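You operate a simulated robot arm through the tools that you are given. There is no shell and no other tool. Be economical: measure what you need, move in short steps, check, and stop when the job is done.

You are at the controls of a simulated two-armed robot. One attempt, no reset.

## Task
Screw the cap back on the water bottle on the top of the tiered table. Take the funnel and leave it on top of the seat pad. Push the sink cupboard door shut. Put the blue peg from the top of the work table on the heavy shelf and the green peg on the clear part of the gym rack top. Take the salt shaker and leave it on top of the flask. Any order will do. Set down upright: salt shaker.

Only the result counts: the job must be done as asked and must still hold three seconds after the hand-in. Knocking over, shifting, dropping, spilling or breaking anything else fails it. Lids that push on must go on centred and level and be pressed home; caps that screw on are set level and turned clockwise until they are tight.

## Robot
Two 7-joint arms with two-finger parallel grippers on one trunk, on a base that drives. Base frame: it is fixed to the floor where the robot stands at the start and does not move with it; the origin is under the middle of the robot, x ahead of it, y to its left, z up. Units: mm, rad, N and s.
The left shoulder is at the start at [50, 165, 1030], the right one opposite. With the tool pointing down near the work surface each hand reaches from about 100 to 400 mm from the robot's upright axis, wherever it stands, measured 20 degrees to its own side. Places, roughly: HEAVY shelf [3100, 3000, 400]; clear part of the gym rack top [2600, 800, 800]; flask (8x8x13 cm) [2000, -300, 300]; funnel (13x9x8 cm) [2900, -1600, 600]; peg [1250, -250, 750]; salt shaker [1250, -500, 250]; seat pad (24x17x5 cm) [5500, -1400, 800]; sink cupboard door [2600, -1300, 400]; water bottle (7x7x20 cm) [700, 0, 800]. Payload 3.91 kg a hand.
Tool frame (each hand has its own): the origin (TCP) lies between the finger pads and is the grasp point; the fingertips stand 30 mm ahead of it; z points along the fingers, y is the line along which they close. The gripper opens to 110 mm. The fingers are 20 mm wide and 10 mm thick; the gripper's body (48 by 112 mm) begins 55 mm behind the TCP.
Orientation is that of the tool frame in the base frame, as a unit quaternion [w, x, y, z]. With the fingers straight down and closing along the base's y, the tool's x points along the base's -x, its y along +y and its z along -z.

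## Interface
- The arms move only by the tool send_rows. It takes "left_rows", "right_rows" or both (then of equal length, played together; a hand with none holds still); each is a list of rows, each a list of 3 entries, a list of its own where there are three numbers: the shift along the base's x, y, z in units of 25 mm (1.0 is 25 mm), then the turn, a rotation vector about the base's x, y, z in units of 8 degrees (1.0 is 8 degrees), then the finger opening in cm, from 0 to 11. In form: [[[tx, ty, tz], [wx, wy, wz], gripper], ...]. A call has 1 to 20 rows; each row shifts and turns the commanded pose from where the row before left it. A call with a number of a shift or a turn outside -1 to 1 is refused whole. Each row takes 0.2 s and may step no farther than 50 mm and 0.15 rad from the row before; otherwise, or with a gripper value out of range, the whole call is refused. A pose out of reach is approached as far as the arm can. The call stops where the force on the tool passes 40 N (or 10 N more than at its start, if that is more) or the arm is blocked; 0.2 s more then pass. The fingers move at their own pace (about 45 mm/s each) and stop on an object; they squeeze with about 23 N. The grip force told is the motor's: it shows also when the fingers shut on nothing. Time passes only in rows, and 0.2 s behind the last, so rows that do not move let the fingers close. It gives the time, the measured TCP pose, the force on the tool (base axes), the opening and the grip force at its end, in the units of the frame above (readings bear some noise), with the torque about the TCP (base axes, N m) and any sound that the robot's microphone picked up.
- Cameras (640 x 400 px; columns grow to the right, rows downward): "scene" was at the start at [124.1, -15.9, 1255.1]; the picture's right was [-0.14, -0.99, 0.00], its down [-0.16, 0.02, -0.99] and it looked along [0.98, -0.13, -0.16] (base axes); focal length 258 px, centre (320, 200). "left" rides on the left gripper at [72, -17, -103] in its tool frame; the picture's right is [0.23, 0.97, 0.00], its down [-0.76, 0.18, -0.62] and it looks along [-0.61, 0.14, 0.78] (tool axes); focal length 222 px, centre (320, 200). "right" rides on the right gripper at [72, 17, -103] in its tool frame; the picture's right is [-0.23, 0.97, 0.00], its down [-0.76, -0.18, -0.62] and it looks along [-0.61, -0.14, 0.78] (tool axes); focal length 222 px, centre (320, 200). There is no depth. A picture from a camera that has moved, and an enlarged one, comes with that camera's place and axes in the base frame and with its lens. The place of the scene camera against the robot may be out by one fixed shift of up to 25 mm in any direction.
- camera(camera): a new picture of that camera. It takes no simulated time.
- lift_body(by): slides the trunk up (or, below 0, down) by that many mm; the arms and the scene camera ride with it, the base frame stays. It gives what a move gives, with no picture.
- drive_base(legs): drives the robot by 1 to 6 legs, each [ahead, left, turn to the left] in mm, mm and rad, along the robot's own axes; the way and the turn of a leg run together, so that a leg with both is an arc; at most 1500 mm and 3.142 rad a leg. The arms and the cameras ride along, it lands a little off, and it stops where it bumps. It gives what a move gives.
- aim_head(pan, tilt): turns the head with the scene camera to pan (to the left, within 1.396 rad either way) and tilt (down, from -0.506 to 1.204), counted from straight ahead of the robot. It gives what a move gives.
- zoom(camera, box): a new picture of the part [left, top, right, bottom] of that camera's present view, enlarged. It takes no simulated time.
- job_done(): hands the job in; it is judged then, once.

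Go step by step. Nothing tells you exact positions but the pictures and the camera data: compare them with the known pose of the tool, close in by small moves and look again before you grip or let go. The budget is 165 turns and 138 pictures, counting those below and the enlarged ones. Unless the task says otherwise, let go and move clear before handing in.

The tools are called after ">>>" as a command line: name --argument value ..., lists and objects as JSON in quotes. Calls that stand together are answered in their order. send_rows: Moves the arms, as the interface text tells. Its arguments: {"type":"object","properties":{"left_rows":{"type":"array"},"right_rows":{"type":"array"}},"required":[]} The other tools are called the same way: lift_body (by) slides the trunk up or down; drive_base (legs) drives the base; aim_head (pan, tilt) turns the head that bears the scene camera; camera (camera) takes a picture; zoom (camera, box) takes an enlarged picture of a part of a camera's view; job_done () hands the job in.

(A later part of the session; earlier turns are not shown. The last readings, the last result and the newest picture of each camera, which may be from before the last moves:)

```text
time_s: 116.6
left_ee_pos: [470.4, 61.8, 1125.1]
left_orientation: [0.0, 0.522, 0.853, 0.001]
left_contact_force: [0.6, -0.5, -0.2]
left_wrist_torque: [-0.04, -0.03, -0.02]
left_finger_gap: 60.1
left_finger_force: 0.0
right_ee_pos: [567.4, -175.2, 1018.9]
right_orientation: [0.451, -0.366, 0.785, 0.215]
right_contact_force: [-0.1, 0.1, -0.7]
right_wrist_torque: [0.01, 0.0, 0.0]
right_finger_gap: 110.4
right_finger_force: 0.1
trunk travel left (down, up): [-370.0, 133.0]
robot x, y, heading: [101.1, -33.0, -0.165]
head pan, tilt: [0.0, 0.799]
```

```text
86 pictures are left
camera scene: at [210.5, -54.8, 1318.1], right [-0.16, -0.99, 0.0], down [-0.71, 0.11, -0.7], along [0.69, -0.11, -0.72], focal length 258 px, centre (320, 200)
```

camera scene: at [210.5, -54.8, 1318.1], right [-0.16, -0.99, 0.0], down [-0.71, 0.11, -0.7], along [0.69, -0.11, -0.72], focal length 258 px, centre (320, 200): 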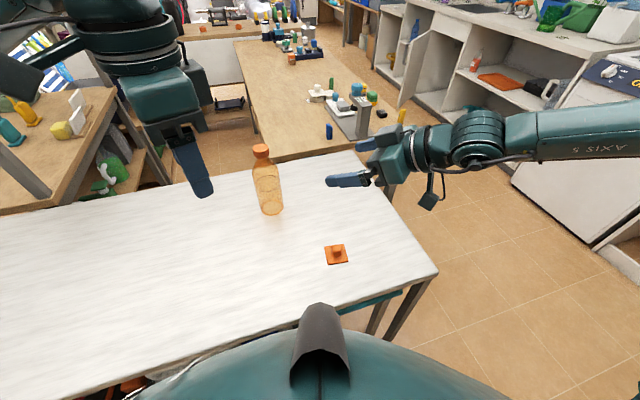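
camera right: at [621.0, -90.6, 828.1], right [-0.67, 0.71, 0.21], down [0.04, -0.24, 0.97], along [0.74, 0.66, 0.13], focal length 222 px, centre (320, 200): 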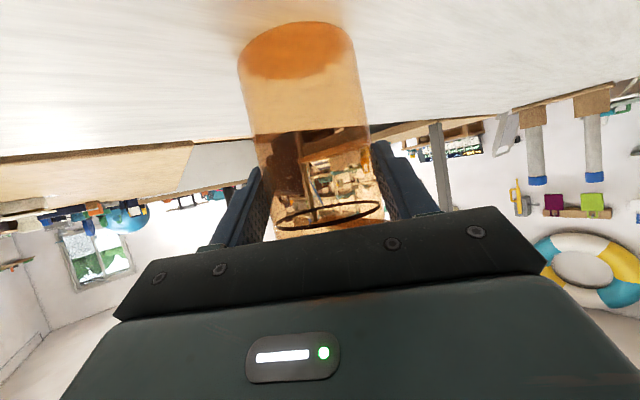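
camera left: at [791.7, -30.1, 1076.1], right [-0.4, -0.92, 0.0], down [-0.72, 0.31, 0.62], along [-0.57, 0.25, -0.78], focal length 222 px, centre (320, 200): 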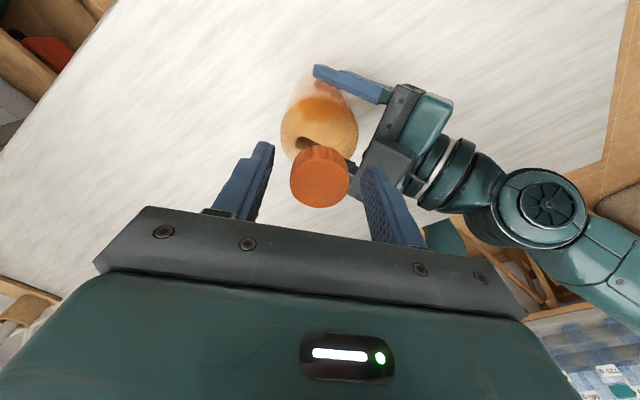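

The bottle is done and standing. Next I'll fold both hands to tool-down and tuck them before driving to the work table's right side.

>>> send_rows --left_rows '[[[-0.1, 0.15, 0.1], [0, 0, 0.42], 6], [[-0.1, 0.15, 0.1], [0, 0, 0.42], 6], [[-0.1, 0.15, 0.1], [0, 0, 0.42], 6], [[-0.1, 0.15, 0.1], [0, 0, 0.42], 6], [[-0.1, 0.15, 0.1], [0, 0, 0.42], 6], [[-0.1, 0.15, 0.1], [0, 0, 0.42], 6], [[-0.1, 0.15, 0.1], [0, 0, 0.42], 6], [[-0.1, 0.15, 0.1], [0, 0, 0.42], 6], [[0, 0, 0], [0, 0, 0.42], 6], [[0, 0, 0], [0, 0, 0.42], 6], [[0, 0, 0], [0, 0, 0.42], 6], [[0, 0, 0], [0, 0, 0.42], 6], [[0, 0, 0], [0, 0, 0.42], 6], [[0, 0, 0], [0, 0, 0.42], 6], [[0, 0, 0], [0, 0, 0.42], 6], [[0, 0, 0], [0, 0, 0.42], 6]]' --right_rows '[[[-0.4, -0.4, 0.3], [0, 0, -0.93], 11], [[-0.4, -0.4, 0.3], [0, 0, -0.93], 11], [[-0.4, -0.4, 0.3], [0, 0, -0.93], 11], [[-0.4, -0.4, 0.3], [0, 0, -0.93], 11], [[-0.4, -0.3, 0.3], [0, 0, -0.93], 11], [[-0.4, -0.3, 0.3], [0, 0, -0.93], 11], [[-0.4, -0.3, 0.3], [0, 0, -0.93], 11], [[-0.4, -0.3, 0.3], [0, 0, -0.93], 11], [[-0.2, -0.2, 0], [0.15, 0.925, 0], 11], [[-0.2, -0.2, 0], [0.15, 0.925, 0], 11], [[-0.2, -0.2, 0], [0.15, 0.925, 0], 11], [[-0.2, -0.2, 0], [0.15, 0.925, 0], 11], [[-0.2, -0.2, 0], [0.15, 0.925, 0], 11], [[-0.2, -0.2, 0], [0.15, 0.925, 0], 11], [[-0.2, -0.2, 0], [0.15, 0.925, 0], 11], [[-0.2, -0.2, 0], [0.15, 0.925, 0], 11]]'

>>> drive_base --legs '[[-160, 0, 0], [254, -830, 0], [0, 0, 1.73], [0, -1090, 0]]'

>>> aim_head --pan 0.0 --tilt 0.6

>>> camera --camera "scene"

```text
time_s: 120.0
left_ee_pos: [452.0, 90.8, 1141.4]
left_orientation: [-0.001, 0.079, 0.997, 0.001]
left_contact_force: [1.1, 0.5, -0.6]
left_wrist_torque: [0.03, 0.02, 0.01]
left_finger_gap: 59.7
left_finger_force: 0.1
right_ee_pos: [453.2, -283.6, 1080.1]
right_orientation: [-0.003, 0.085, 0.996, 0.002]
right_contact_force: [0.7, 0.1, 0.7]
right_wrist_torque: [0.04, 0.04, -0.01]
right_finger_gap: 110.0
right_finger_force: 0.0
right hand out of reach, approached as far as the arm can: row 8
trunk travel left (down, up): [-370.0, 133.0]
robot x, y, heading: [101.7, -35.8, -0.167]
head pan, tilt: [0.0, 0.799]
```

```text
time_s: 142.2
left_ee_pos: [980.0, -532.6, 1143.8]
left_orientation: [-0.001, -0.703, 0.711, -0.001]
left_contact_force: [-0.6, -0.1, 0.6]
left_wrist_torque: [-0.02, 0.04, -0.01]
left_finger_gap: 60.2
left_finger_force: 0.1
right_ee_pos: [1350.9, -475.9, 1079.4]
right_orientation: [-0.002, -0.699, 0.715, 0.0]
right_contact_force: [-0.3, 0.3, -0.4]
right_wrist_torque: [-0.02, 0.01, 0.04]
right_finger_gap: 110.2
right_finger_force: 0.0
trunk travel left (down, up): [-370.0, 133.0]
robot x, y, heading: [1154.9, -864.7, 1.563]
head pan, tilt: [0.0, 0.799]
```

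```text
time_s: 142.9
left_ee_pos: [979.9, -533.9, 1143.6]
left_orientation: [-0.001, -0.703, 0.712, 0.0]
left_contact_force: [-0.1, 0.1, -0.6]
left_wrist_torque: [0.03, 0.03, 0.0]
left_finger_gap: 60.1
left_finger_force: 0.1
right_ee_pos: [1351.7, -476.4, 1079.9]
right_orientation: [-0.003, -0.7, 0.714, 0.0]
right_contact_force: [0.2, 0.1, 0.4]
right_wrist_torque: [0.04, 0.0, -0.01]
right_finger_gap: 110.0
right_finger_force: 0.1
trunk travel left (down, up): [-370.0, 133.0]
robot x, y, heading: [1154.8, -860.4, 1.554]
head pan, tilt: [0.0, 0.6]
```

```text
85 pictures are left
camera scene: at [1160.5, -748.3, 1334.9], right [1.0, -0.01, 0.0], down [-0.01, -0.57, -0.82], along [0.01, 0.82, -0.57], focal length 258 px, centre (320, 200)
```

scene: 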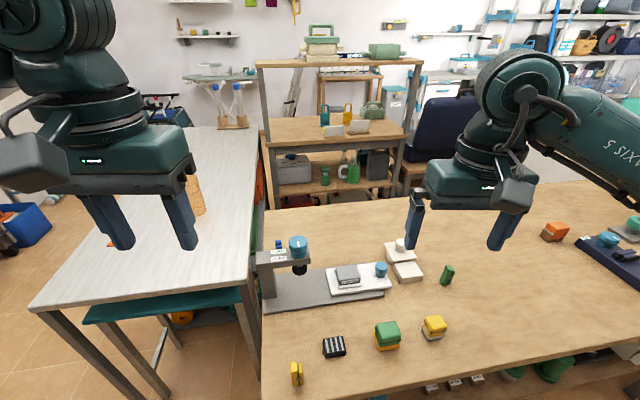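

I'm at the work table's right side, facing it. I'll zoom on the pegs, then back off and lower the trunk to look at the lower shelf.

>>> zoom --camera "scene" --box '[250, 220, 470, 400]'

>>> drive_base --legs '[[-230, 0, 0.01]]'

>>> lift_body --by -300

>>> aim_head --pan -0.3 --tilt 0.7

>>> camera --camera "scene"

```text
2.22 times, centred on (360, 310) of scene
camera zoom: at [1160.5, -748.3, 1334.9], right [1.0, -0.01, 0.0], down [-0.01, -0.57, -0.82], along [0.01, 0.82, -0.57], focal length 573 px, centre (231, -44)
```

zoom: 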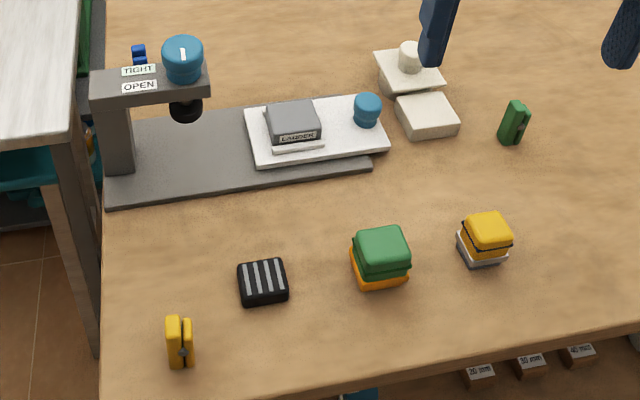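

```text
time_s: 144.6
left_ee_pos: [975.7, -759.0, 1143.6]
left_orientation: [0.0, -0.705, 0.709, -0.001]
left_contact_force: [-0.3, 1.1, -0.3]
left_wrist_torque: [0.01, 0.02, -0.02]
left_finger_gap: 60.1
left_finger_force: 0.1
right_ee_pos: [1346.8, -699.3, 1081.0]
right_orientation: [-0.003, -0.701, 0.713, 0.0]
right_contact_force: [0.5, 0.1, 0.4]
right_wrist_torque: [0.01, 0.0, -0.01]
right_finger_gap: 109.9
right_finger_force: 0.1
trunk travel left (down, up): [-370.0, 133.0]
robot x, y, heading: [1151.6, -1086.2, 1.557]
head pan, tilt: [0.0, 0.6]
```

```text
time_s: 147.6
left_ee_pos: [976.1, -758.3, 843.0]
left_orientation: [-0.001, -0.705, 0.71, -0.001]
left_contact_force: [0.0, -0.3, 0.5]
left_wrist_torque: [0.01, -0.01, 0.0]
left_finger_gap: 60.2
left_finger_force: 0.1
right_ee_pos: [1346.5, -699.3, 780.0]
right_orientation: [-0.003, -0.702, 0.713, 0.0]
right_contact_force: [-0.1, -0.4, 0.3]
right_wrist_torque: [-0.01, 0.04, -0.03]
right_finger_gap: 110.1
right_finger_force: 0.1
trunk travel left (down, up): [-70.0, 433.0]
robot x, y, heading: [1153.6, -1088.6, 1.565]
head pan, tilt: [0.0, 0.6]
```

```text
time_s: 148.4
left_ee_pos: [976.5, -758.5, 842.5]
left_orientation: [-0.001, -0.705, 0.709, 0.0]
left_contact_force: [0.1, -1.2, -0.8]
left_wrist_torque: [0.0, -0.04, -0.04]
left_finger_gap: 60.0
left_finger_force: 0.0
right_ee_pos: [1346.4, -698.7, 780.0]
right_orientation: [-0.003, -0.701, 0.713, -0.001]
right_contact_force: [0.1, 0.3, 0.2]
right_wrist_torque: [-0.03, 0.03, -0.02]
right_finger_gap: 110.0
right_finger_force: 0.0
trunk travel left (down, up): [-70.0, 433.0]
robot x, y, heading: [1154.9, -1089.0, 1.564]
head pan, tilt: [-0.3, 0.7]
```

```text
83 pictures are left
camera scene: at [1182.7, -979.4, 1026.4], right [0.95, -0.3, 0.0], down [-0.19, -0.61, -0.77], along [0.23, 0.73, -0.64], focal length 258 px, centre (320, 200)
```

scene: 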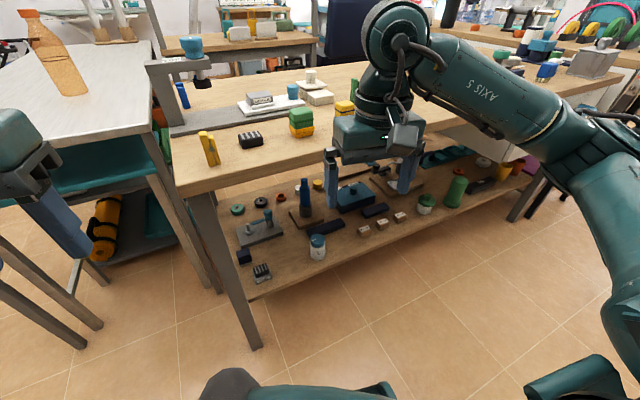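

>>> zoom --camera "scene" --box '[220, 140, 380, 290]'

>>> zoom --camera "scene" --box '[360, 120, 540, 260]'

```text
2.67 times, centred on (300, 215) of scene
camera zoom: at [1182.7, -979.4, 1026.4], right [0.95, -0.3, 0.0], down [-0.19, -0.61, -0.77], along [0.23, 0.73, -0.64], focal length 687 px, centre (373, 160)
```

zoom: 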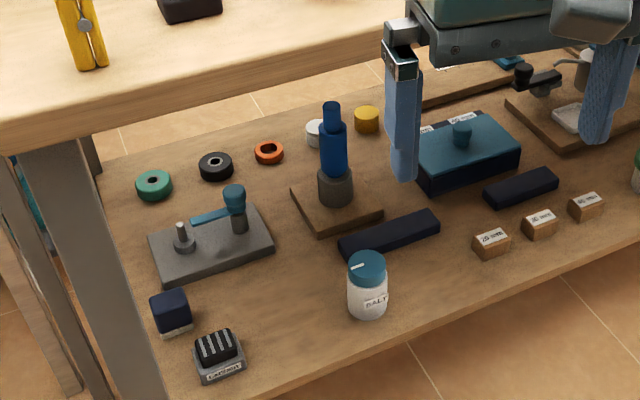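

```text
2.86 times, centred on (450, 190) of scene
camera zoom: at [1182.7, -979.4, 1026.4], right [0.95, -0.3, 0.0], down [-0.19, -0.61, -0.77], along [0.23, 0.73, -0.64], focal length 736 px, centre (-51, 229)
```

zoom: 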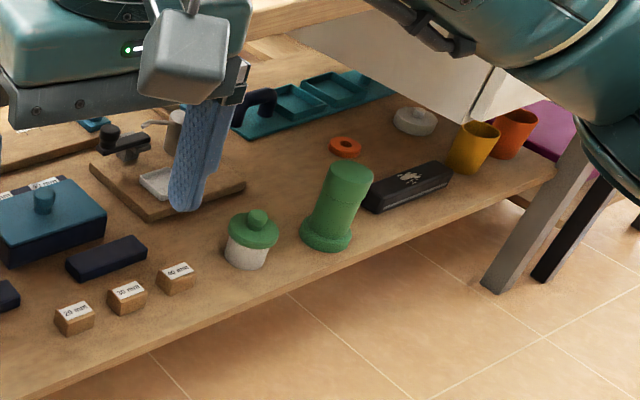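

The SALT shaker is near the shelf edge, and the green cylinder further along is the flask. I'll lower the right hand outside the table edge, pitching it forward to see the shelf.

>>> send_rows --right_rows '[[[0, -1, -0.8], [0, 0, 0], 11], [[0, -1, -1], [0, 0, 0], 11], [[0, 0, -1], [1, 0, 0], 11], [[0, 0, -1], [1, 0, 0], 11], [[0, 0, -1], [1, 0, 0], 11], [[0, 0, -1], [1, 0, 0], 11], [[0, 0, -1], [1, 0, 0], 11], [[0, 0, -1], [1, 0, 0], 11], [[0, 0, -1], [1, 0, 0], 11], [[0, 0, -1], [0, 0, 0], 11], [[0, 0, -1], [0, 0, 0], 11], [[0, 0, -1], [0, 0, 0], 11], [[0, 0, 0], [0, 0, 0], 11]]'

>>> camera --camera "right"

>>> camera --camera "scene"

```text
time_s: 151.2
left_ee_pos: [976.7, -758.0, 842.9]
left_orientation: [-0.001, -0.705, 0.71, -0.001]
left_contact_force: [0.2, -0.8, -1.0]
left_wrist_torque: [-0.01, 0.0, 0.0]
left_finger_gap: 60.0
left_finger_force: 0.1
right_ee_pos: [1339.1, -717.1, 593.8]
right_orientation: [0.253, -0.654, 0.665, 0.258]
right_contact_force: [0.0, 0.6, 0.1]
right_wrist_torque: [0.03, 0.02, 0.0]
right_finger_gap: 109.9
right_finger_force: 0.1
right hand out of reach, approached as far as the arm can: row 5, 6, 7, 8, 9, 10, 11, 12
trunk travel left (down, up): [-70.0, 433.0]
robot x, y, heading: [1153.1, -1086.3, 1.561]
head pan, tilt: [-0.3, 0.7]
```

```text
80 pictures are left
camera right: at [1320.6, -840.1, 622.3], right [-0.97, 0.18, 0.17], down [0.19, 0.14, 0.97], along [0.15, 0.97, -0.17], focal length 222 px, centre (320, 200)
```

right: 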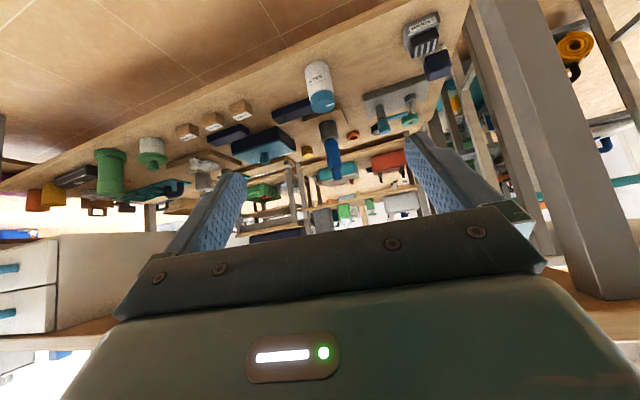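

```text
79 pictures are left
camera scene: at [1182.7, -979.4, 1026.4], right [0.95, -0.3, 0.0], down [-0.19, -0.61, -0.76], along [0.23, 0.73, -0.64], focal length 258 px, centre (320, 200)
```

scene: 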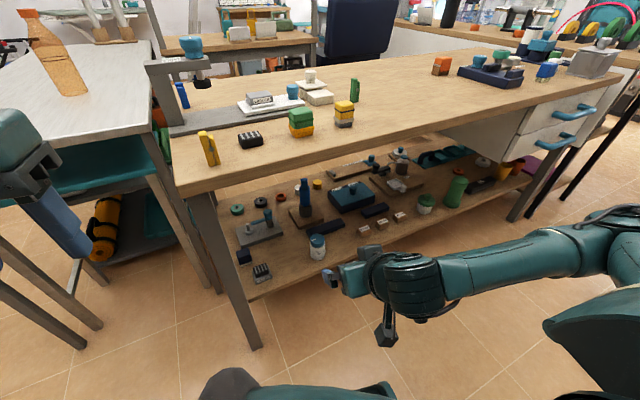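

The shaker stands at about (1353, -413), with the shelf at z of about 260. I'll lower the trunk and yaw the hand to free the wrist, as with the bottle.

>>> lift_body --by -70

>>> send_rows --right_rows '[[[0.6, -0.2, 0], [0, 0, 1], 11], [[0.6, -0.2, 0], [0, 0, 1], 11], [[0.6, -0.2, 0], [0, 0, 1], 11], [[0.6, 0, -0.2], [0, 0, 1], 11], [[0.6, 0, -0.4], [0, 0, 1], 11], [[0.6, 0, -0.6], [0, 0, 1], 11], [[0.6, 0, -0.8], [0.585, 0.65, 0], 11], [[0.6, 0, -0.8], [0.585, 0.65, 0], 11], [[0.5, 0.8, -0.6], [0, 0, 0], 11], [[0.5, 1, -0.6], [0, 0, 0], 11], [[0, 1, 0], [0, 0, 0], 11], [[0, 1, 0], [0, 0, 0], 11], [[0, 0, 0], [0, 0, 0], 11]]'

>>> camera --camera "right"

```text
time_s: 152.3
left_ee_pos: [977.0, -758.7, 773.7]
left_orientation: [0.0, -0.705, 0.71, -0.001]
left_contact_force: [0.1, 0.2, -0.9]
left_wrist_torque: [0.03, -0.01, 0.0]
left_finger_gap: 59.8
left_finger_force: 0.1
right_ee_pos: [1339.4, -717.5, 523.5]
right_orientation: [0.253, -0.654, 0.663, 0.26]
right_contact_force: [-0.3, -0.2, -0.3]
right_wrist_torque: [-0.01, 0.0, -0.02]
right_finger_gap: 109.9
right_finger_force: 0.0
trunk travel left (down, up): [0.0, 503.0]
robot x, y, heading: [1152.4, -1086.9, 1.565]
head pan, tilt: [-0.3, 0.7]
```

```text
time_s: 155.1
left_ee_pos: [977.1, -758.3, 772.8]
left_orientation: [0.0, -0.705, 0.709, 0.0]
left_contact_force: [-0.2, 0.2, 0.2]
left_wrist_torque: [0.0, -0.01, -0.01]
left_finger_gap: 60.1
left_finger_force: 0.1
right_ee_pos: [1462.1, -632.2, 428.2]
right_orientation: [-0.169, 0.801, -0.361, -0.446]
right_contact_force: [-0.5, 0.0, -0.6]
right_wrist_torque: [0.03, -0.02, -0.01]
right_finger_gap: 110.3
right_finger_force: 0.0
right hand out of reach, approached as far as the arm can: row 1, 6
trunk travel left (down, up): [0.0, 503.0]
robot x, y, heading: [1151.0, -1086.0, 1.565]
head pan, tilt: [-0.3, 0.7]
```

```text
78 pictures are left
camera right: at [1534.9, -736.4, 425.5], right [-0.79, -0.57, 0.24], down [0.24, 0.08, 0.97], along [-0.57, 0.82, 0.07], focal length 222 px, centre (320, 200)
```

right: 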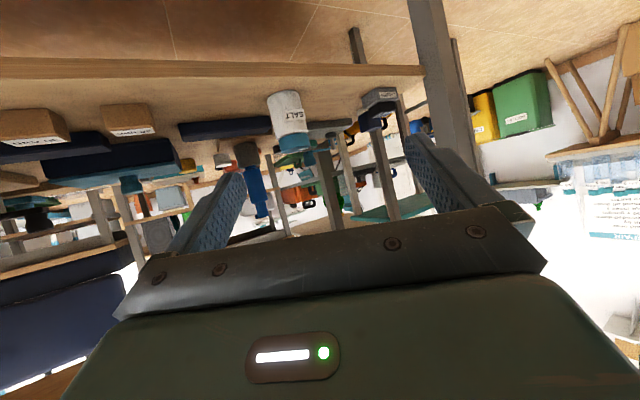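

Reachable now. I'll move to a standoff in line with the shaker and look again.

>>> send_rows --right_rows '[[[-0.2, 0.88, -0.29], [0, 0, 0], 11], [[-0.2, 0.88, -0.29], [0, 0, 0], 11], [[-0.2, 0.88, -0.29], [0, 0, 0], 11], [[-0.2, 0.88, -0.29], [0, 0, 0], 11], [[-0.2, 0.88, -0.29], [0, 0, 0], 11], [[0, 0, 0], [0, 0, 0], 11]]'

>>> camera --camera "right"

>>> zoom --camera "scene" --box '[240, 160, 460, 320]'

```text
time_s: 156.5
left_ee_pos: [976.1, -758.5, 773.8]
left_orientation: [0.0, -0.705, 0.709, 0.0]
left_contact_force: [1.0, 0.4, -0.8]
left_wrist_torque: [0.0, 0.02, 0.01]
left_finger_gap: 60.0
left_finger_force: 0.2
right_ee_pos: [1435.4, -523.9, 391.5]
right_orientation: [-0.169, 0.801, -0.362, -0.446]
right_contact_force: [0.9, -0.2, 0.0]
right_wrist_torque: [0.0, -0.01, -0.01]
right_finger_gap: 109.9
right_finger_force: 0.1
trunk travel left (down, up): [0.0, 503.0]
robot x, y, heading: [1151.2, -1085.6, 1.566]
head pan, tilt: [-0.3, 0.7]
```

```text
77 pictures are left
camera right: at [1508.4, -626.4, 389.1], right [-0.79, -0.57, 0.24], down [0.24, 0.08, 0.97], along [-0.57, 0.82, 0.07], focal length 222 px, centre (320, 200)
```

right: 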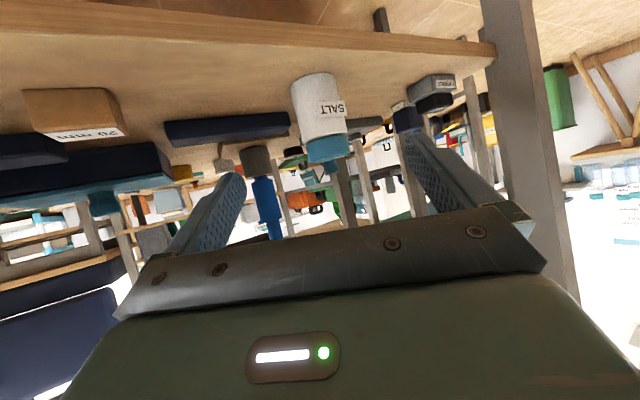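

```text
2.50 times, centred on (350, 240) of scene
camera zoom: at [1182.7, -979.4, 956.4], right [0.95, -0.3, 0.0], down [-0.19, -0.61, -0.76], along [0.23, 0.73, -0.64], focal length 644 px, centre (245, 100)
```

zoom: 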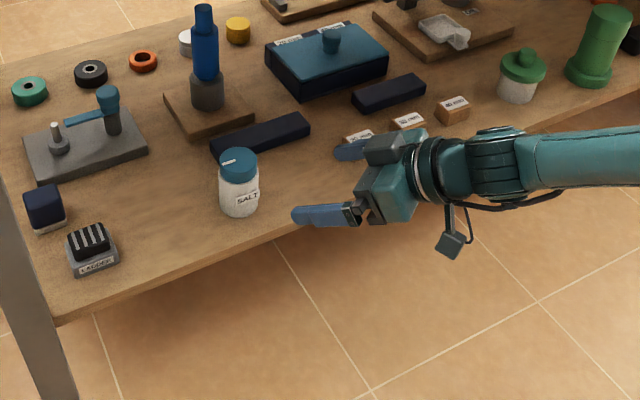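

Shaker near (1334, -414), fingers in line. Advancing most of the way and checking.

>>> send_rows --right_rows '[[[-0.43, 0.55, -0.449], [0, 0, 0], 11], [[-0.488, 0.489, -0.449], [0, 0, 0], 11], [[-0.488, 0.489, -0.449], [0, 0, 0], 11], [[-0.488, 0.489, -0.449], [0, 0, 0], 11], [[-0.488, 0.489, -0.449], [0, 0, 0], 11], [[-0.488, 0.489, -0.44], [0, 0, 0], 11], [[0, 0, 0], [0, 0, 0], 11]]'

>>> camera --camera "right"

>>> zoom --camera "scene" --box '[260, 190, 420, 310]'

```text
time_s: 158.1
left_ee_pos: [976.7, -758.2, 773.1]
left_orientation: [-0.001, -0.705, 0.709, 0.0]
left_contact_force: [-0.2, -0.6, 1.1]
left_wrist_torque: [0.01, 0.05, -0.02]
left_finger_gap: 60.1
left_finger_force: 0.0
right_ee_pos: [1363.9, -449.2, 324.1]
right_orientation: [-0.168, 0.802, -0.361, -0.446]
right_contact_force: [-0.4, -0.5, 0.3]
right_wrist_torque: [-0.02, -0.03, 0.0]
right_finger_gap: 109.9
right_finger_force: 0.1
trunk travel left (down, up): [0.0, 503.0]
robot x, y, heading: [1152.4, -1089.9, 1.565]
head pan, tilt: [-0.3, 0.7]
```

```text
75 pictures are left
camera right: at [1436.2, -552.2, 322.5], right [-0.79, -0.57, 0.24], down [0.24, 0.08, 0.97], along [-0.57, 0.82, 0.07], focal length 222 px, centre (320, 200)
```

right: 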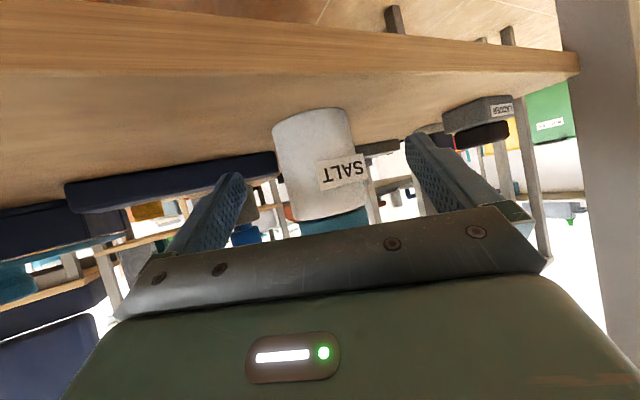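

```text
3.33 times, centred on (340, 250) of scene
camera zoom: at [1182.7, -979.4, 956.4], right [0.95, -0.3, 0.0], down [-0.19, -0.61, -0.76], along [0.23, 0.73, -0.64], focal length 859 px, centre (253, 33)
```

zoom: 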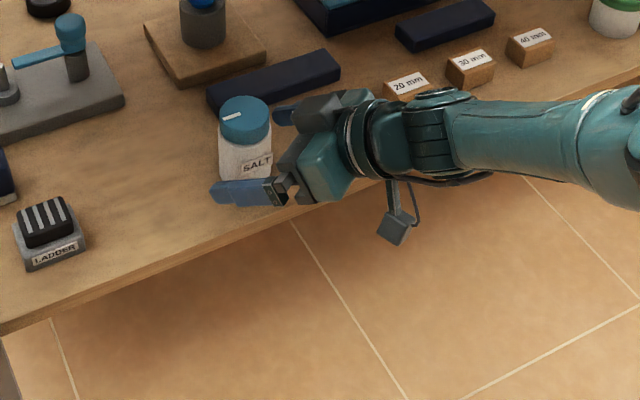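

Well centred. Final advance and close on the shaker.

>>> send_rows --right_rows '[[[-0.5, 0.5, -0.47], [0, 0, 0], 11], [[-0.5, 0.5, -0.47], [0, 0, 0], 11], [[0, 0, 0], [0, 0, 0], 9], [[0, 0, 0], [0, 0, 0], 7.5], [[0, 0, 0], [0, 0, 0], 6.5], [[0, 0, 0], [0, 0, 0], 5], [[0, 0, 0], [0, 0, 0], 4], [[0, 0, 0], [0, 0, 0], 4]]'

>>> camera --camera "right"

```text
time_s: 159.9
left_ee_pos: [975.4, -758.7, 772.6]
left_orientation: [0.0, -0.704, 0.71, 0.0]
left_contact_force: [0.3, 0.0, -0.5]
left_wrist_torque: [-0.05, 0.01, -0.01]
left_finger_gap: 60.2
left_finger_force: 0.0
right_ee_pos: [1357.3, -442.5, 317.9]
right_orientation: [-0.17, 0.801, -0.362, -0.445]
right_contact_force: [1.3, 0.8, 1.4]
right_wrist_torque: [0.07, -0.05, -0.05]
right_finger_gap: 50.7
right_finger_force: 23.3
right hand out of reach, approached as far as the arm can: row 1, 2
trunk travel left (down, up): [0.0, 503.0]
robot x, y, heading: [1153.9, -1079.5, 1.565]
head pan, tilt: [-0.3, 0.7]
```

```text
73 pictures are left
camera right: at [1431.1, -545.7, 316.6], right [-0.79, -0.57, 0.24], down [0.24, 0.08, 0.97], along [-0.57, 0.82, 0.07], focal length 222 px, centre (320, 200)
```

right: 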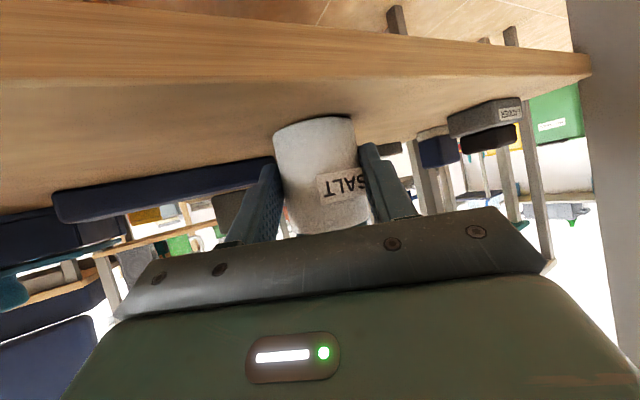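

The reach limit stopped it slightly short. I'll zoom in to judge the grip.

>>> zoom --camera "scene" --box '[280, 200, 380, 280]'

```text
5.00 times, centred on (330, 240) of scene
camera zoom: at [1182.7, -979.5, 956.4], right [0.95, -0.3, 0.0], down [-0.19, -0.61, -0.77], along [0.23, 0.73, -0.64], focal length 1288 px, centre (270, 0)
```

zoom: 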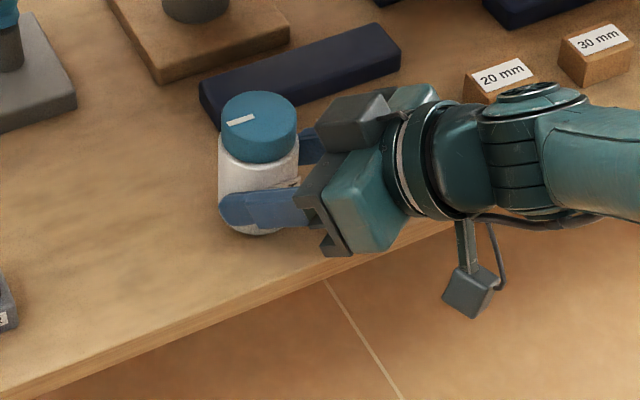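

The pads wrap well past the shaker's middle, so the grip is good. Lifting and backing out.

>>> send_rows --right_rows '[[[0, 0, 0.4], [0, 0, 0], 4], [[0, 0, 0.6], [0, 0, 0], 4], [[0, 0, 1], [0, 0, 0], 4], [[0, 0, 1], [0, 0, 0], 4], [[0, -0.3, 1], [0, 0, 0], 4], [[0, -0.5, 0.8], [0, 0, 0], 4], [[0.3, -0.8, 0.4], [0, 0, 0], 4], [[0.3, -1, 0], [0, 0, 0], 4], [[0.3, -1, 0], [0, 0, 0], 4], [[0.3, -1, 0], [0, 0, 0], 4], [[0.3, -1, 0], [0, 0, 0], 4], [[0.3, -1, 0], [0, 0, 0], 4], [[0, -1, 0], [0, 0, 0], 4], [[0, -1, 0], [0, 0, 0], 4]]'

>>> camera --camera "right"

>>> camera --camera "scene"

```text
time_s: 162.9
left_ee_pos: [976.2, -758.2, 773.5]
left_orientation: [-0.001, -0.705, 0.709, -0.001]
left_contact_force: [-0.3, 0.5, 0.1]
left_wrist_torque: [0.01, 0.0, 0.04]
left_finger_gap: 60.0
left_finger_force: 0.0
right_ee_pos: [1404.5, -657.5, 450.6]
right_orientation: [-0.169, 0.801, -0.361, -0.446]
right_contact_force: [0.0, -0.3, -2.0]
right_wrist_torque: [-0.04, -0.01, 0.02]
right_finger_gap: 50.3
right_finger_force: 22.7
trunk travel left (down, up): [0.0, 503.0]
robot x, y, heading: [1153.8, -1083.5, 1.568]
head pan, tilt: [-0.3, 0.7]
```

```text
71 pictures are left
camera right: at [1477.7, -760.6, 446.9], right [-0.79, -0.57, 0.24], down [0.24, 0.08, 0.97], along [-0.57, 0.82, 0.07], focal length 222 px, centre (320, 200)
```

right: 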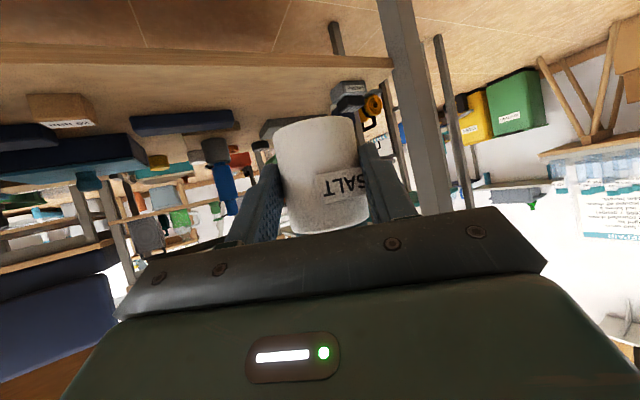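

```text
70 pictures are left
camera scene: at [1182.8, -979.3, 956.3], right [0.95, -0.3, 0.0], down [-0.19, -0.61, -0.76], along [0.23, 0.73, -0.64], focal length 258 px, centre (320, 200)
```

scene: 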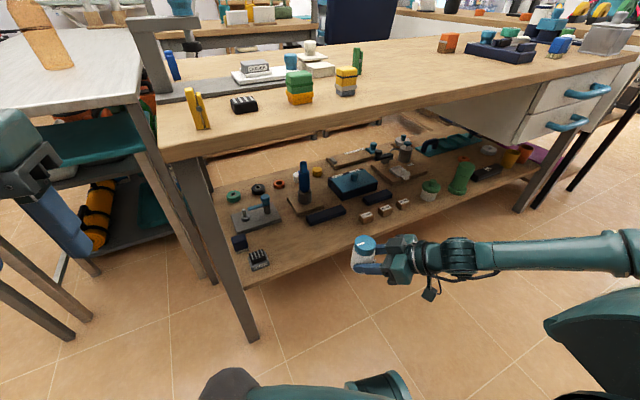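

The shaker is held upright. I'll raise the left hand clear and drive along the table to the flask.

>>> send_rows --left_rows '[[[0, -0.5, 1], [0, 0, 0], 6], [[0, -0.5, 1], [0, 0, 0], 6], [[0, -0.5, 1], [0, 0, 0], 6], [[0, -0.5, 1], [0, 0, 0], 6], [[0, 0, 1], [0, 0, 0], 6]]'

>>> drive_base --legs '[[0, -707, 0], [110, 0, 0]]'

>>> camera --camera "right"

>>> camera --camera "scene"

```text
time_s: 164.1
left_ee_pos: [977.1, -807.6, 899.3]
left_orientation: [0.0, -0.704, 0.71, -0.001]
left_contact_force: [0.6, 0.2, -0.7]
left_wrist_torque: [-0.01, -0.02, -0.01]
left_finger_gap: 59.9
left_finger_force: 0.1
right_ee_pos: [1403.8, -657.0, 448.0]
right_orientation: [-0.17, 0.801, -0.362, -0.446]
right_contact_force: [0.1, 0.8, -1.4]
right_wrist_torque: [-0.04, -0.01, 0.0]
right_finger_gap: 50.8
right_finger_force: 22.6
trunk travel left (down, up): [0.0, 503.0]
robot x, y, heading: [1153.8, -1086.3, 1.558]
head pan, tilt: [-0.3, 0.7]
```

```text
time_s: 171.5
left_ee_pos: [1679.2, -701.7, 898.8]
left_orientation: [0.0, 0.708, -0.706, 0.001]
left_contact_force: [0.3, -0.4, 0.5]
left_wrist_torque: [-0.02, -0.01, 0.01]
left_finger_gap: 59.8
left_finger_force: 0.0
right_ee_pos: [2104.9, -547.6, 448.4]
right_orientation: [-0.167, 0.802, -0.359, -0.447]
right_contact_force: [-0.1, -0.9, -1.0]
right_wrist_torque: [-0.04, -0.02, -0.02]
right_finger_gap: 50.6
right_finger_force: 22.6
trunk travel left (down, up): [0.0, 503.0]
robot x, y, heading: [1858.3, -980.6, 1.576]
head pan, tilt: [-0.3, 0.7]
```

```text
69 pictures are left
camera right: at [2178.0, -649.7, 446.8], right [-0.78, -0.57, 0.24], down [0.24, 0.08, 0.97], along [-0.57, 0.82, 0.07], focal length 222 px, centre (320, 200)
```

right: 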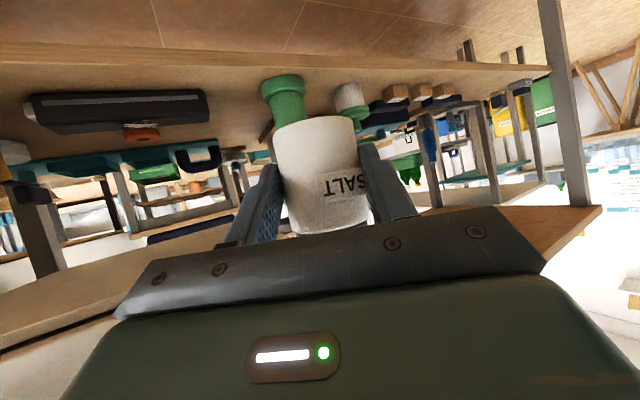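

```text
68 pictures are left
camera scene: at [1885.0, -871.0, 956.3], right [0.96, -0.29, 0.0], down [-0.19, -0.62, -0.76], along [0.23, 0.73, -0.64], focal length 258 px, centre (320, 200)
```

scene: 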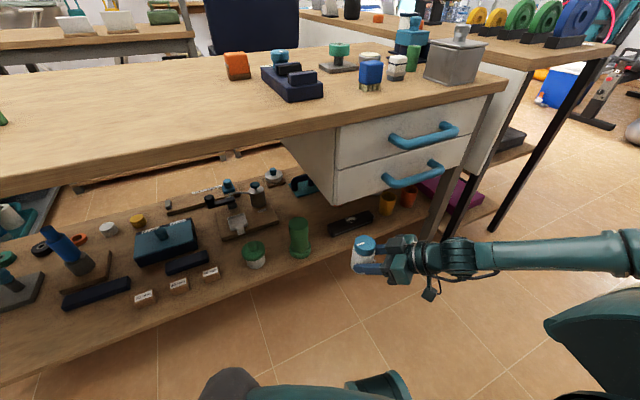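

The flask stands near (1975, -325), left of a drawer block. I'll shift and turn the base so the hand comes in clear of the drawers.

>>> drive_base --legs '[[0, 189, 0], [120, 0, 0], [0, 0, -0.256]]'

>>> camera --camera "right"

>>> camera --camera "scene"

```text
time_s: 175.5
left_ee_pos: [1566.1, -546.5, 899.2]
left_orientation: [0.0, -0.613, 0.79, -0.001]
left_contact_force: [-0.2, 0.5, 0.0]
left_wrist_torque: [0.03, 0.01, -0.03]
left_finger_gap: 60.1
left_finger_force: 0.0
right_ee_pos: [2016.5, -504.1, 449.1]
right_orientation: [-0.222, 0.751, -0.457, -0.422]
right_contact_force: [1.0, 0.0, -1.5]
right_wrist_torque: [-0.01, -0.04, -0.04]
right_finger_gap: 50.6
right_finger_force: 22.7
trunk travel left (down, up): [0.0, 503.0]
robot x, y, heading: [1670.7, -859.8, 1.318]
head pan, tilt: [-0.3, 0.7]
```

```text
67 pictures are left
camera right: at [2061.6, -621.2, 446.7], right [-0.9, -0.36, 0.24], down [0.25, 0.02, 0.97], along [-0.35, 0.93, 0.07], focal length 222 px, centre (320, 200)
```

right: 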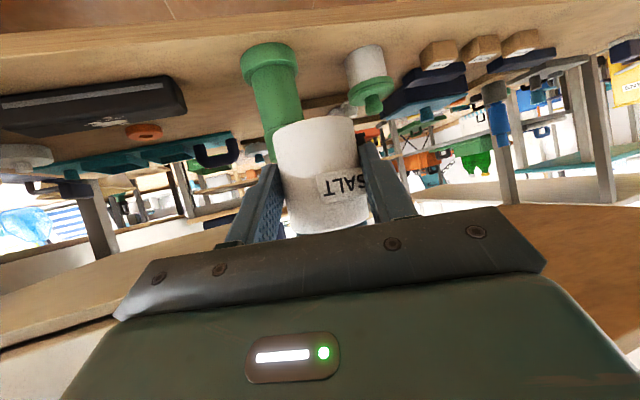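

```text
66 pictures are left
camera scene: at [1723.7, -761.6, 956.3], right [0.85, -0.52, 0.0], down [-0.34, -0.55, -0.76], along [0.4, 0.65, -0.64], focal length 258 px, centre (320, 200)
```

scene: 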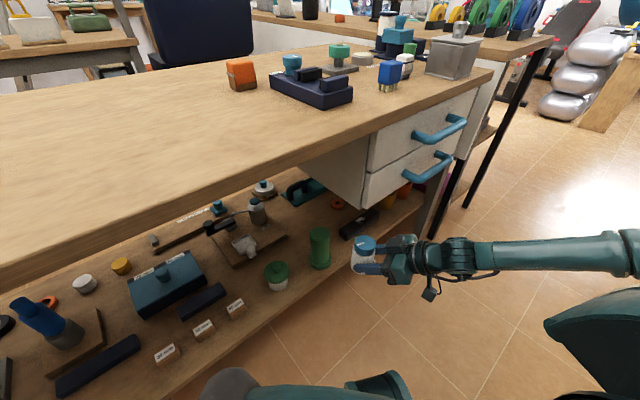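

Flask centre about (1971, -313). I'll raise the shaker by 25 mm and move over most of the way, then look.

>>> send_rows --right_rows '[[[0, 0, 1], [0, 0, 0], 4], [[-0.25, 1, 0.1], [0, 0, 0], 4], [[-0.25, 1, 0], [0, 0, 0], 4], [[-0.25, 1, 0], [0, 0, 0], 4], [[-0.25, 1, 0], [0, 0, 0], 4], [[-0.25, 1, 0], [0, 0, 0], 4], [[0, 0, 0], [0, 0, 0], 4]]'

>>> camera --camera "right"

>>> zoom --camera "scene" --box '[240, 180, 440, 310]'

```text
time_s: 176.8
left_ee_pos: [1564.1, -546.9, 897.9]
left_orientation: [-0.002, -0.613, 0.79, 0.001]
left_contact_force: [-0.2, -0.1, 0.6]
left_wrist_torque: [0.01, -0.01, 0.01]
left_finger_gap: 60.0
left_finger_force: 0.0
right_ee_pos: [1982.8, -397.5, 472.8]
right_orientation: [-0.216, 0.753, -0.455, -0.423]
right_contact_force: [-0.3, 0.5, -2.2]
right_wrist_torque: [0.0, -0.05, -0.03]
right_finger_gap: 50.5
right_finger_force: 22.3
trunk travel left (down, up): [0.0, 503.0]
robot x, y, heading: [1667.6, -862.7, 1.319]
head pan, tilt: [-0.3, 0.7]
stopped in row 6 (right hand): the force on the tool passed its limit at 50 N (the readings are from after the stop); the commanded pose is now the measured one
```

```text
65 pictures are left
camera right: at [2030.4, -515.2, 471.5], right [-0.9, -0.37, 0.25], down [0.26, 0.03, 0.97], along [-0.36, 0.93, 0.07], focal length 222 px, centre (320, 200)
```

right: 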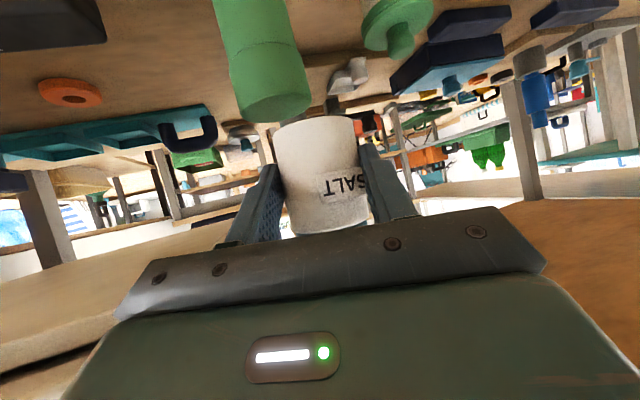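

```text
3.08 times, centred on (340, 245) of scene
camera zoom: at [1723.6, -762.0, 956.3], right [0.85, -0.52, 0.0], down [-0.34, -0.55, -0.76], along [0.4, 0.65, -0.64], focal length 793 px, centre (258, 62)
```

zoom: 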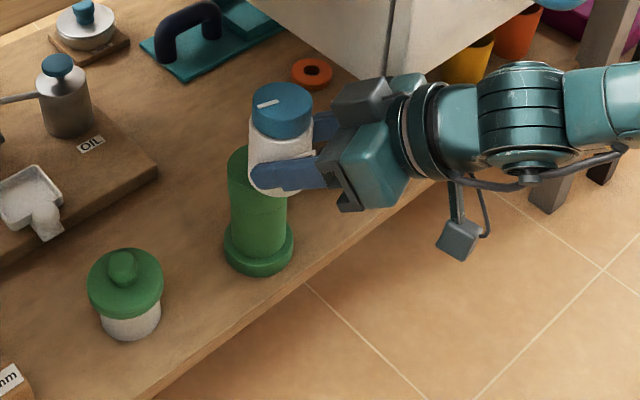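

The gripper corner bumped the drawer block; the shaker is still held. I'll back off and try yawing the hand so its body stays left of the drawers.

>>> send_rows --right_rows '[[[-0.3, -1, 0], [0, 0, 0], 4], [[-0.5, -1, 0], [0, 0, -0.5], 4], [[-0.5, 0, 0], [0, 0, -1], 4], [[-0.3, 0, 0], [0, 0, -1], 4], [[0, 0, 0], [0, 0, -1], 4], [[0, 0, 0], [0, 0, -1], 4], [[0, 0, 0], [0, 0, 0], 4]]'

```text
time_s: 178.4
left_ee_pos: [1565.7, -546.9, 898.8]
left_orientation: [-0.001, -0.613, 0.79, -0.001]
left_contact_force: [0.4, -0.2, 0.4]
left_wrist_torque: [0.0, 0.04, -0.02]
left_finger_gap: 60.1
left_finger_force: 0.1
right_ee_pos: [1942.3, -446.4, 472.2]
right_orientation: [-0.299, 0.643, -0.601, -0.369]
right_contact_force: [-1.1, 0.3, -1.4]
right_wrist_torque: [-0.04, 0.0, -0.03]
right_finger_gap: 50.3
right_finger_force: 22.6
right hand out of reach, approached as far as the arm can: row 5, 6
trunk travel left (down, up): [0.0, 503.0]
robot x, y, heading: [1669.7, -859.5, 1.314]
head pan, tilt: [-0.3, 0.7]
```

Now the tool heads nearly straight in (98°). Moving over the flask in small steps.

>>> send_rows --right_rows '[[[0.25, 0.8, 0], [0, 0, 0], 4], [[0.25, 0.8, 0], [0, 0, 0], 4], [[0.22, 0.8, 0], [0, 0, 0], 4], [[0.2, 0.8, 0], [0, 0, 0], 4], [[0.1, 0.8, 0], [0, 0, 0], 4], [[0, 0, 0], [0, 0, 0], 4]]'

>>> camera --camera "right"

>>> zoom --camera "scene" --box '[240, 180, 440, 310]'

```text
time_s: 179.8
left_ee_pos: [1565.3, -547.5, 898.2]
left_orientation: [-0.001, -0.613, 0.79, -0.001]
left_contact_force: [-0.4, 0.2, 0.4]
left_wrist_torque: [0.02, 0.01, -0.01]
left_finger_gap: 60.3
left_finger_force: 0.0
right_ee_pos: [1969.6, -348.1, 472.6]
right_orientation: [-0.298, 0.642, -0.601, -0.37]
right_contact_force: [1.1, 0.9, -1.1]
right_wrist_torque: [-0.01, -0.02, 0.0]
right_finger_gap: 50.8
right_finger_force: 22.7
trunk travel left (down, up): [0.0, 503.0]
robot x, y, heading: [1667.7, -855.5, 1.319]
head pan, tilt: [-0.3, 0.7]
```

```text
63 pictures are left
camera right: at [1964.3, -473.8, 471.7], right [-0.97, 0.03, 0.25], down [0.25, -0.08, 0.97], along [0.05, 1.0, 0.07], focal length 222 px, centre (320, 200)
```

right: 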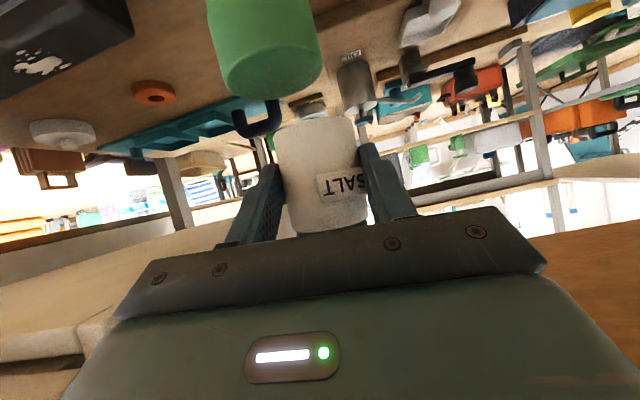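

```text
3.08 times, centred on (340, 245) of scene
camera zoom: at [1723.6, -762.0, 956.3], right [0.85, -0.52, 0.0], down [-0.34, -0.55, -0.76], along [0.4, 0.65, -0.64], focal length 793 px, centre (258, 62)
```

zoom: 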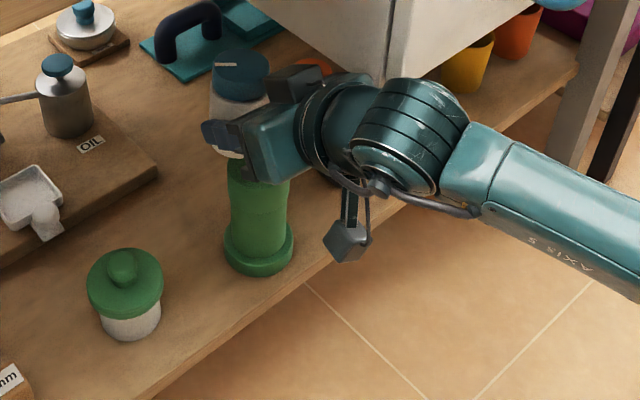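

Cross-checking all views puts the flask at about (1979, -338), with its top near z = 403. Small correction, then look again.

>>> send_rows --right_rows '[[[0.4, 0.26, -0.2], [0, 0, 0], 4], [[0, 0, -0.3], [0, 0, 0], 4], [[0, 0, 0], [0, 0, 0], 4]]'

>>> zoom --camera "right" --box '[200, 0, 420, 240]'

>>> zoom --camera "scene" --box '[280, 180, 380, 280]'

```text
time_s: 180.6
left_ee_pos: [1564.7, -546.2, 899.3]
left_orientation: [0.0, -0.613, 0.79, -0.001]
left_contact_force: [-0.8, 0.2, -0.5]
left_wrist_torque: [-0.02, -0.01, 0.01]
left_finger_gap: 60.2
left_finger_force: 0.1
right_ee_pos: [1980.0, -341.4, 459.6]
right_orientation: [-0.298, 0.643, -0.601, -0.37]
right_contact_force: [-0.5, 0.4, -1.3]
right_wrist_torque: [-0.02, 0.0, 0.0]
right_finger_gap: 50.6
right_finger_force: 23.0
trunk travel left (down, up): [0.0, 503.0]
robot x, y, heading: [1671.1, -858.0, 1.321]
head pan, tilt: [-0.3, 0.7]
```

```text
1.67 times, centred on (310, 120) of right
camera zoom: at [1974.6, -467.6, 458.9], right [-0.97, 0.03, 0.25], down [0.25, -0.08, 0.97], along [0.05, 1.0, 0.07], focal length 370 px, centre (337, 333)
```

zoom: 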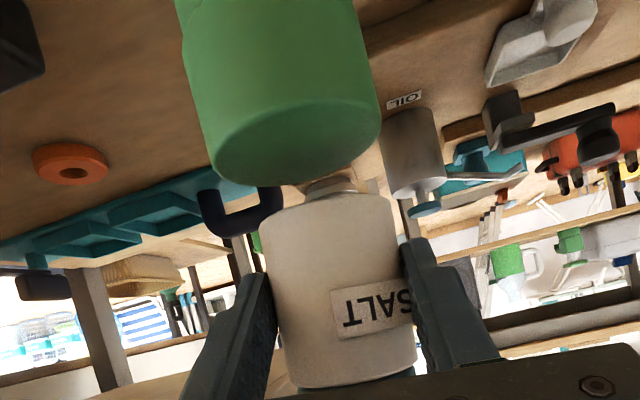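

```text
4.00 times, centred on (330, 230) of scene
camera zoom: at [1723.6, -762.0, 956.3], right [0.85, -0.52, 0.0], down [-0.34, -0.55, -0.76], along [0.4, 0.65, -0.64], focal length 1031 px, centre (280, 80)
```

zoom: 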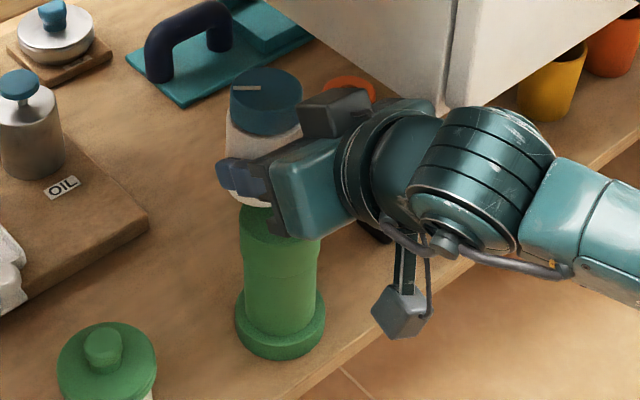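

The shaker's centre actually sits about 13 mm ahead of the TCP. I'll pull back 12 mm, nudge sideways 2 mm, then lower until it touches the flask top.

>>> send_rows --right_rows '[[[0.08, -0.5, 0], [0, 0, 0], 4], [[0, 0, -0.3], [0, 0, 0], 4], [[0, 0, 0], [0, 0, 0], 4]]'

>>> zoom --camera "right" --box '[200, 0, 420, 240]'

```text
time_s: 181.4
left_ee_pos: [1565.3, -545.7, 899.4]
left_orientation: [-0.001, -0.613, 0.79, -0.001]
left_contact_force: [0.5, -0.4, -0.2]
left_wrist_torque: [-0.02, 0.03, 0.03]
left_finger_gap: 59.9
left_finger_force: 0.1
right_ee_pos: [1982.2, -354.2, 453.9]
right_orientation: [-0.3, 0.642, -0.602, -0.369]
right_contact_force: [-0.1, -0.5, -2.5]
right_wrist_torque: [-0.06, 0.02, 0.0]
right_finger_gap: 50.4
right_finger_force: 23.1
trunk travel left (down, up): [0.0, 503.0]
robot x, y, heading: [1670.4, -860.5, 1.321]
head pan, tilt: [-0.3, 0.7]
```

```text
1.67 times, centred on (310, 120) of right
camera zoom: at [1976.7, -480.1, 451.3], right [-0.97, 0.03, 0.25], down [0.24, -0.08, 0.97], along [0.05, 1.0, 0.07], focal length 370 px, centre (337, 333)
```

zoom: 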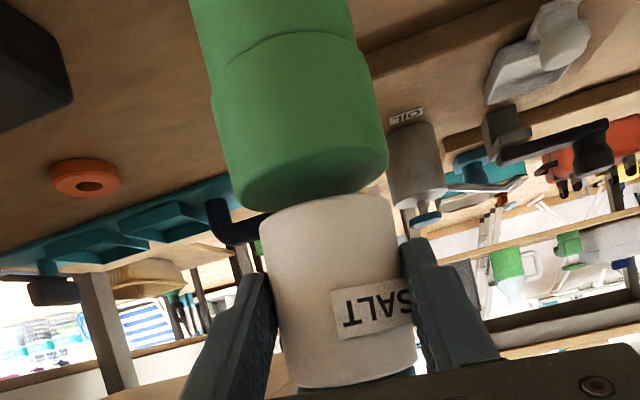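

Depths now match; it needs about 4 mm more sideways. Then lower gently.

>>> send_rows --right_rows '[[[0.15, 0, 0], [0, 0, 0], 4], [[0, 0, -0.3], [0, 0, 0], 4], [[0, 0, 0], [0, 0, 0], 4]]'

>>> zoom --camera "right" --box '[200, 0, 420, 240]'

```text
time_s: 182.2
left_ee_pos: [1564.5, -546.8, 899.4]
left_orientation: [-0.001, -0.613, 0.79, -0.001]
left_contact_force: [0.6, 0.1, 0.0]
left_wrist_torque: [0.04, 0.03, -0.03]
left_finger_gap: 60.0
left_finger_force: 0.1
right_ee_pos: [1984.1, -352.8, 445.6]
right_orientation: [-0.299, 0.643, -0.601, -0.369]
right_contact_force: [0.0, -1.2, -1.2]
right_wrist_torque: [-0.05, 0.0, -0.01]
right_finger_gap: 50.3
right_finger_force: 22.8
trunk travel left (down, up): [0.0, 503.0]
robot x, y, heading: [1669.0, -859.1, 1.318]
head pan, tilt: [-0.3, 0.7]
```

```text
1.67 times, centred on (310, 120) of right
camera zoom: at [1980.1, -479.9, 445.0], right [-0.97, 0.03, 0.25], down [0.24, -0.08, 0.97], along [0.05, 1.0, 0.07], focal length 370 px, centre (337, 333)
```

zoom: 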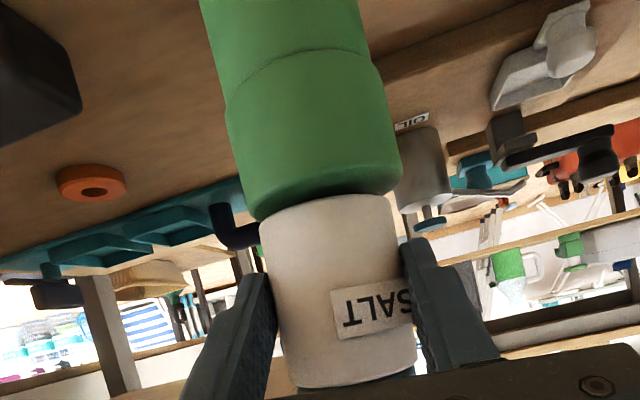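

Aligned. Lowering in 2–3 mm steps until contact.

>>> send_rows --right_rows '[[[0, 0, -0.12], [0, 0, 0], 4], [[0, 0, -0.1], [0, 0, 0], 4], [[0, 0, 0], [0, 0, 0], 4]]'

>>> send_rows --right_rows '[[[0, 0, -0.08], [0, 0, 0], 4], [[0, 0, 0], [0, 0, 0], 4]]'

```text
time_s: 183.0
left_ee_pos: [1564.0, -548.1, 898.3]
left_orientation: [0.0, -0.613, 0.79, 0.0]
left_contact_force: [-0.2, 0.4, -0.4]
left_wrist_torque: [-0.01, -0.03, 0.0]
left_finger_gap: 59.7
left_finger_force: 0.1
right_ee_pos: [1983.4, -352.7, 443.9]
right_orientation: [-0.302, 0.641, -0.601, -0.37]
right_contact_force: [1.4, -1.6, 12.0]
right_wrist_torque: [0.1, -0.37, -0.11]
right_finger_gap: 50.9
right_finger_force: 22.8
trunk travel left (down, up): [0.0, 503.0]
robot x, y, heading: [1669.1, -858.6, 1.32]
head pan, tilt: [-0.3, 0.7]
```

```text
time_s: 183.6
left_ee_pos: [1565.9, -548.1, 899.2]
left_orientation: [0.0, -0.613, 0.79, 0.001]
left_contact_force: [0.4, -0.1, -0.3]
left_wrist_torque: [0.0, -0.02, -0.01]
left_finger_gap: 60.3
left_finger_force: 0.0
right_ee_pos: [1982.8, -352.3, 442.1]
right_orientation: [-0.301, 0.643, -0.599, -0.371]
right_contact_force: [0.5, 3.9, 16.0]
right_wrist_torque: [0.45, -0.4, 0.01]
right_finger_gap: 50.7
right_finger_force: 23.1
trunk travel left (down, up): [0.0, 503.0]
robot x, y, heading: [1666.2, -856.6, 1.319]
head pan, tilt: [-0.3, 0.7]
```

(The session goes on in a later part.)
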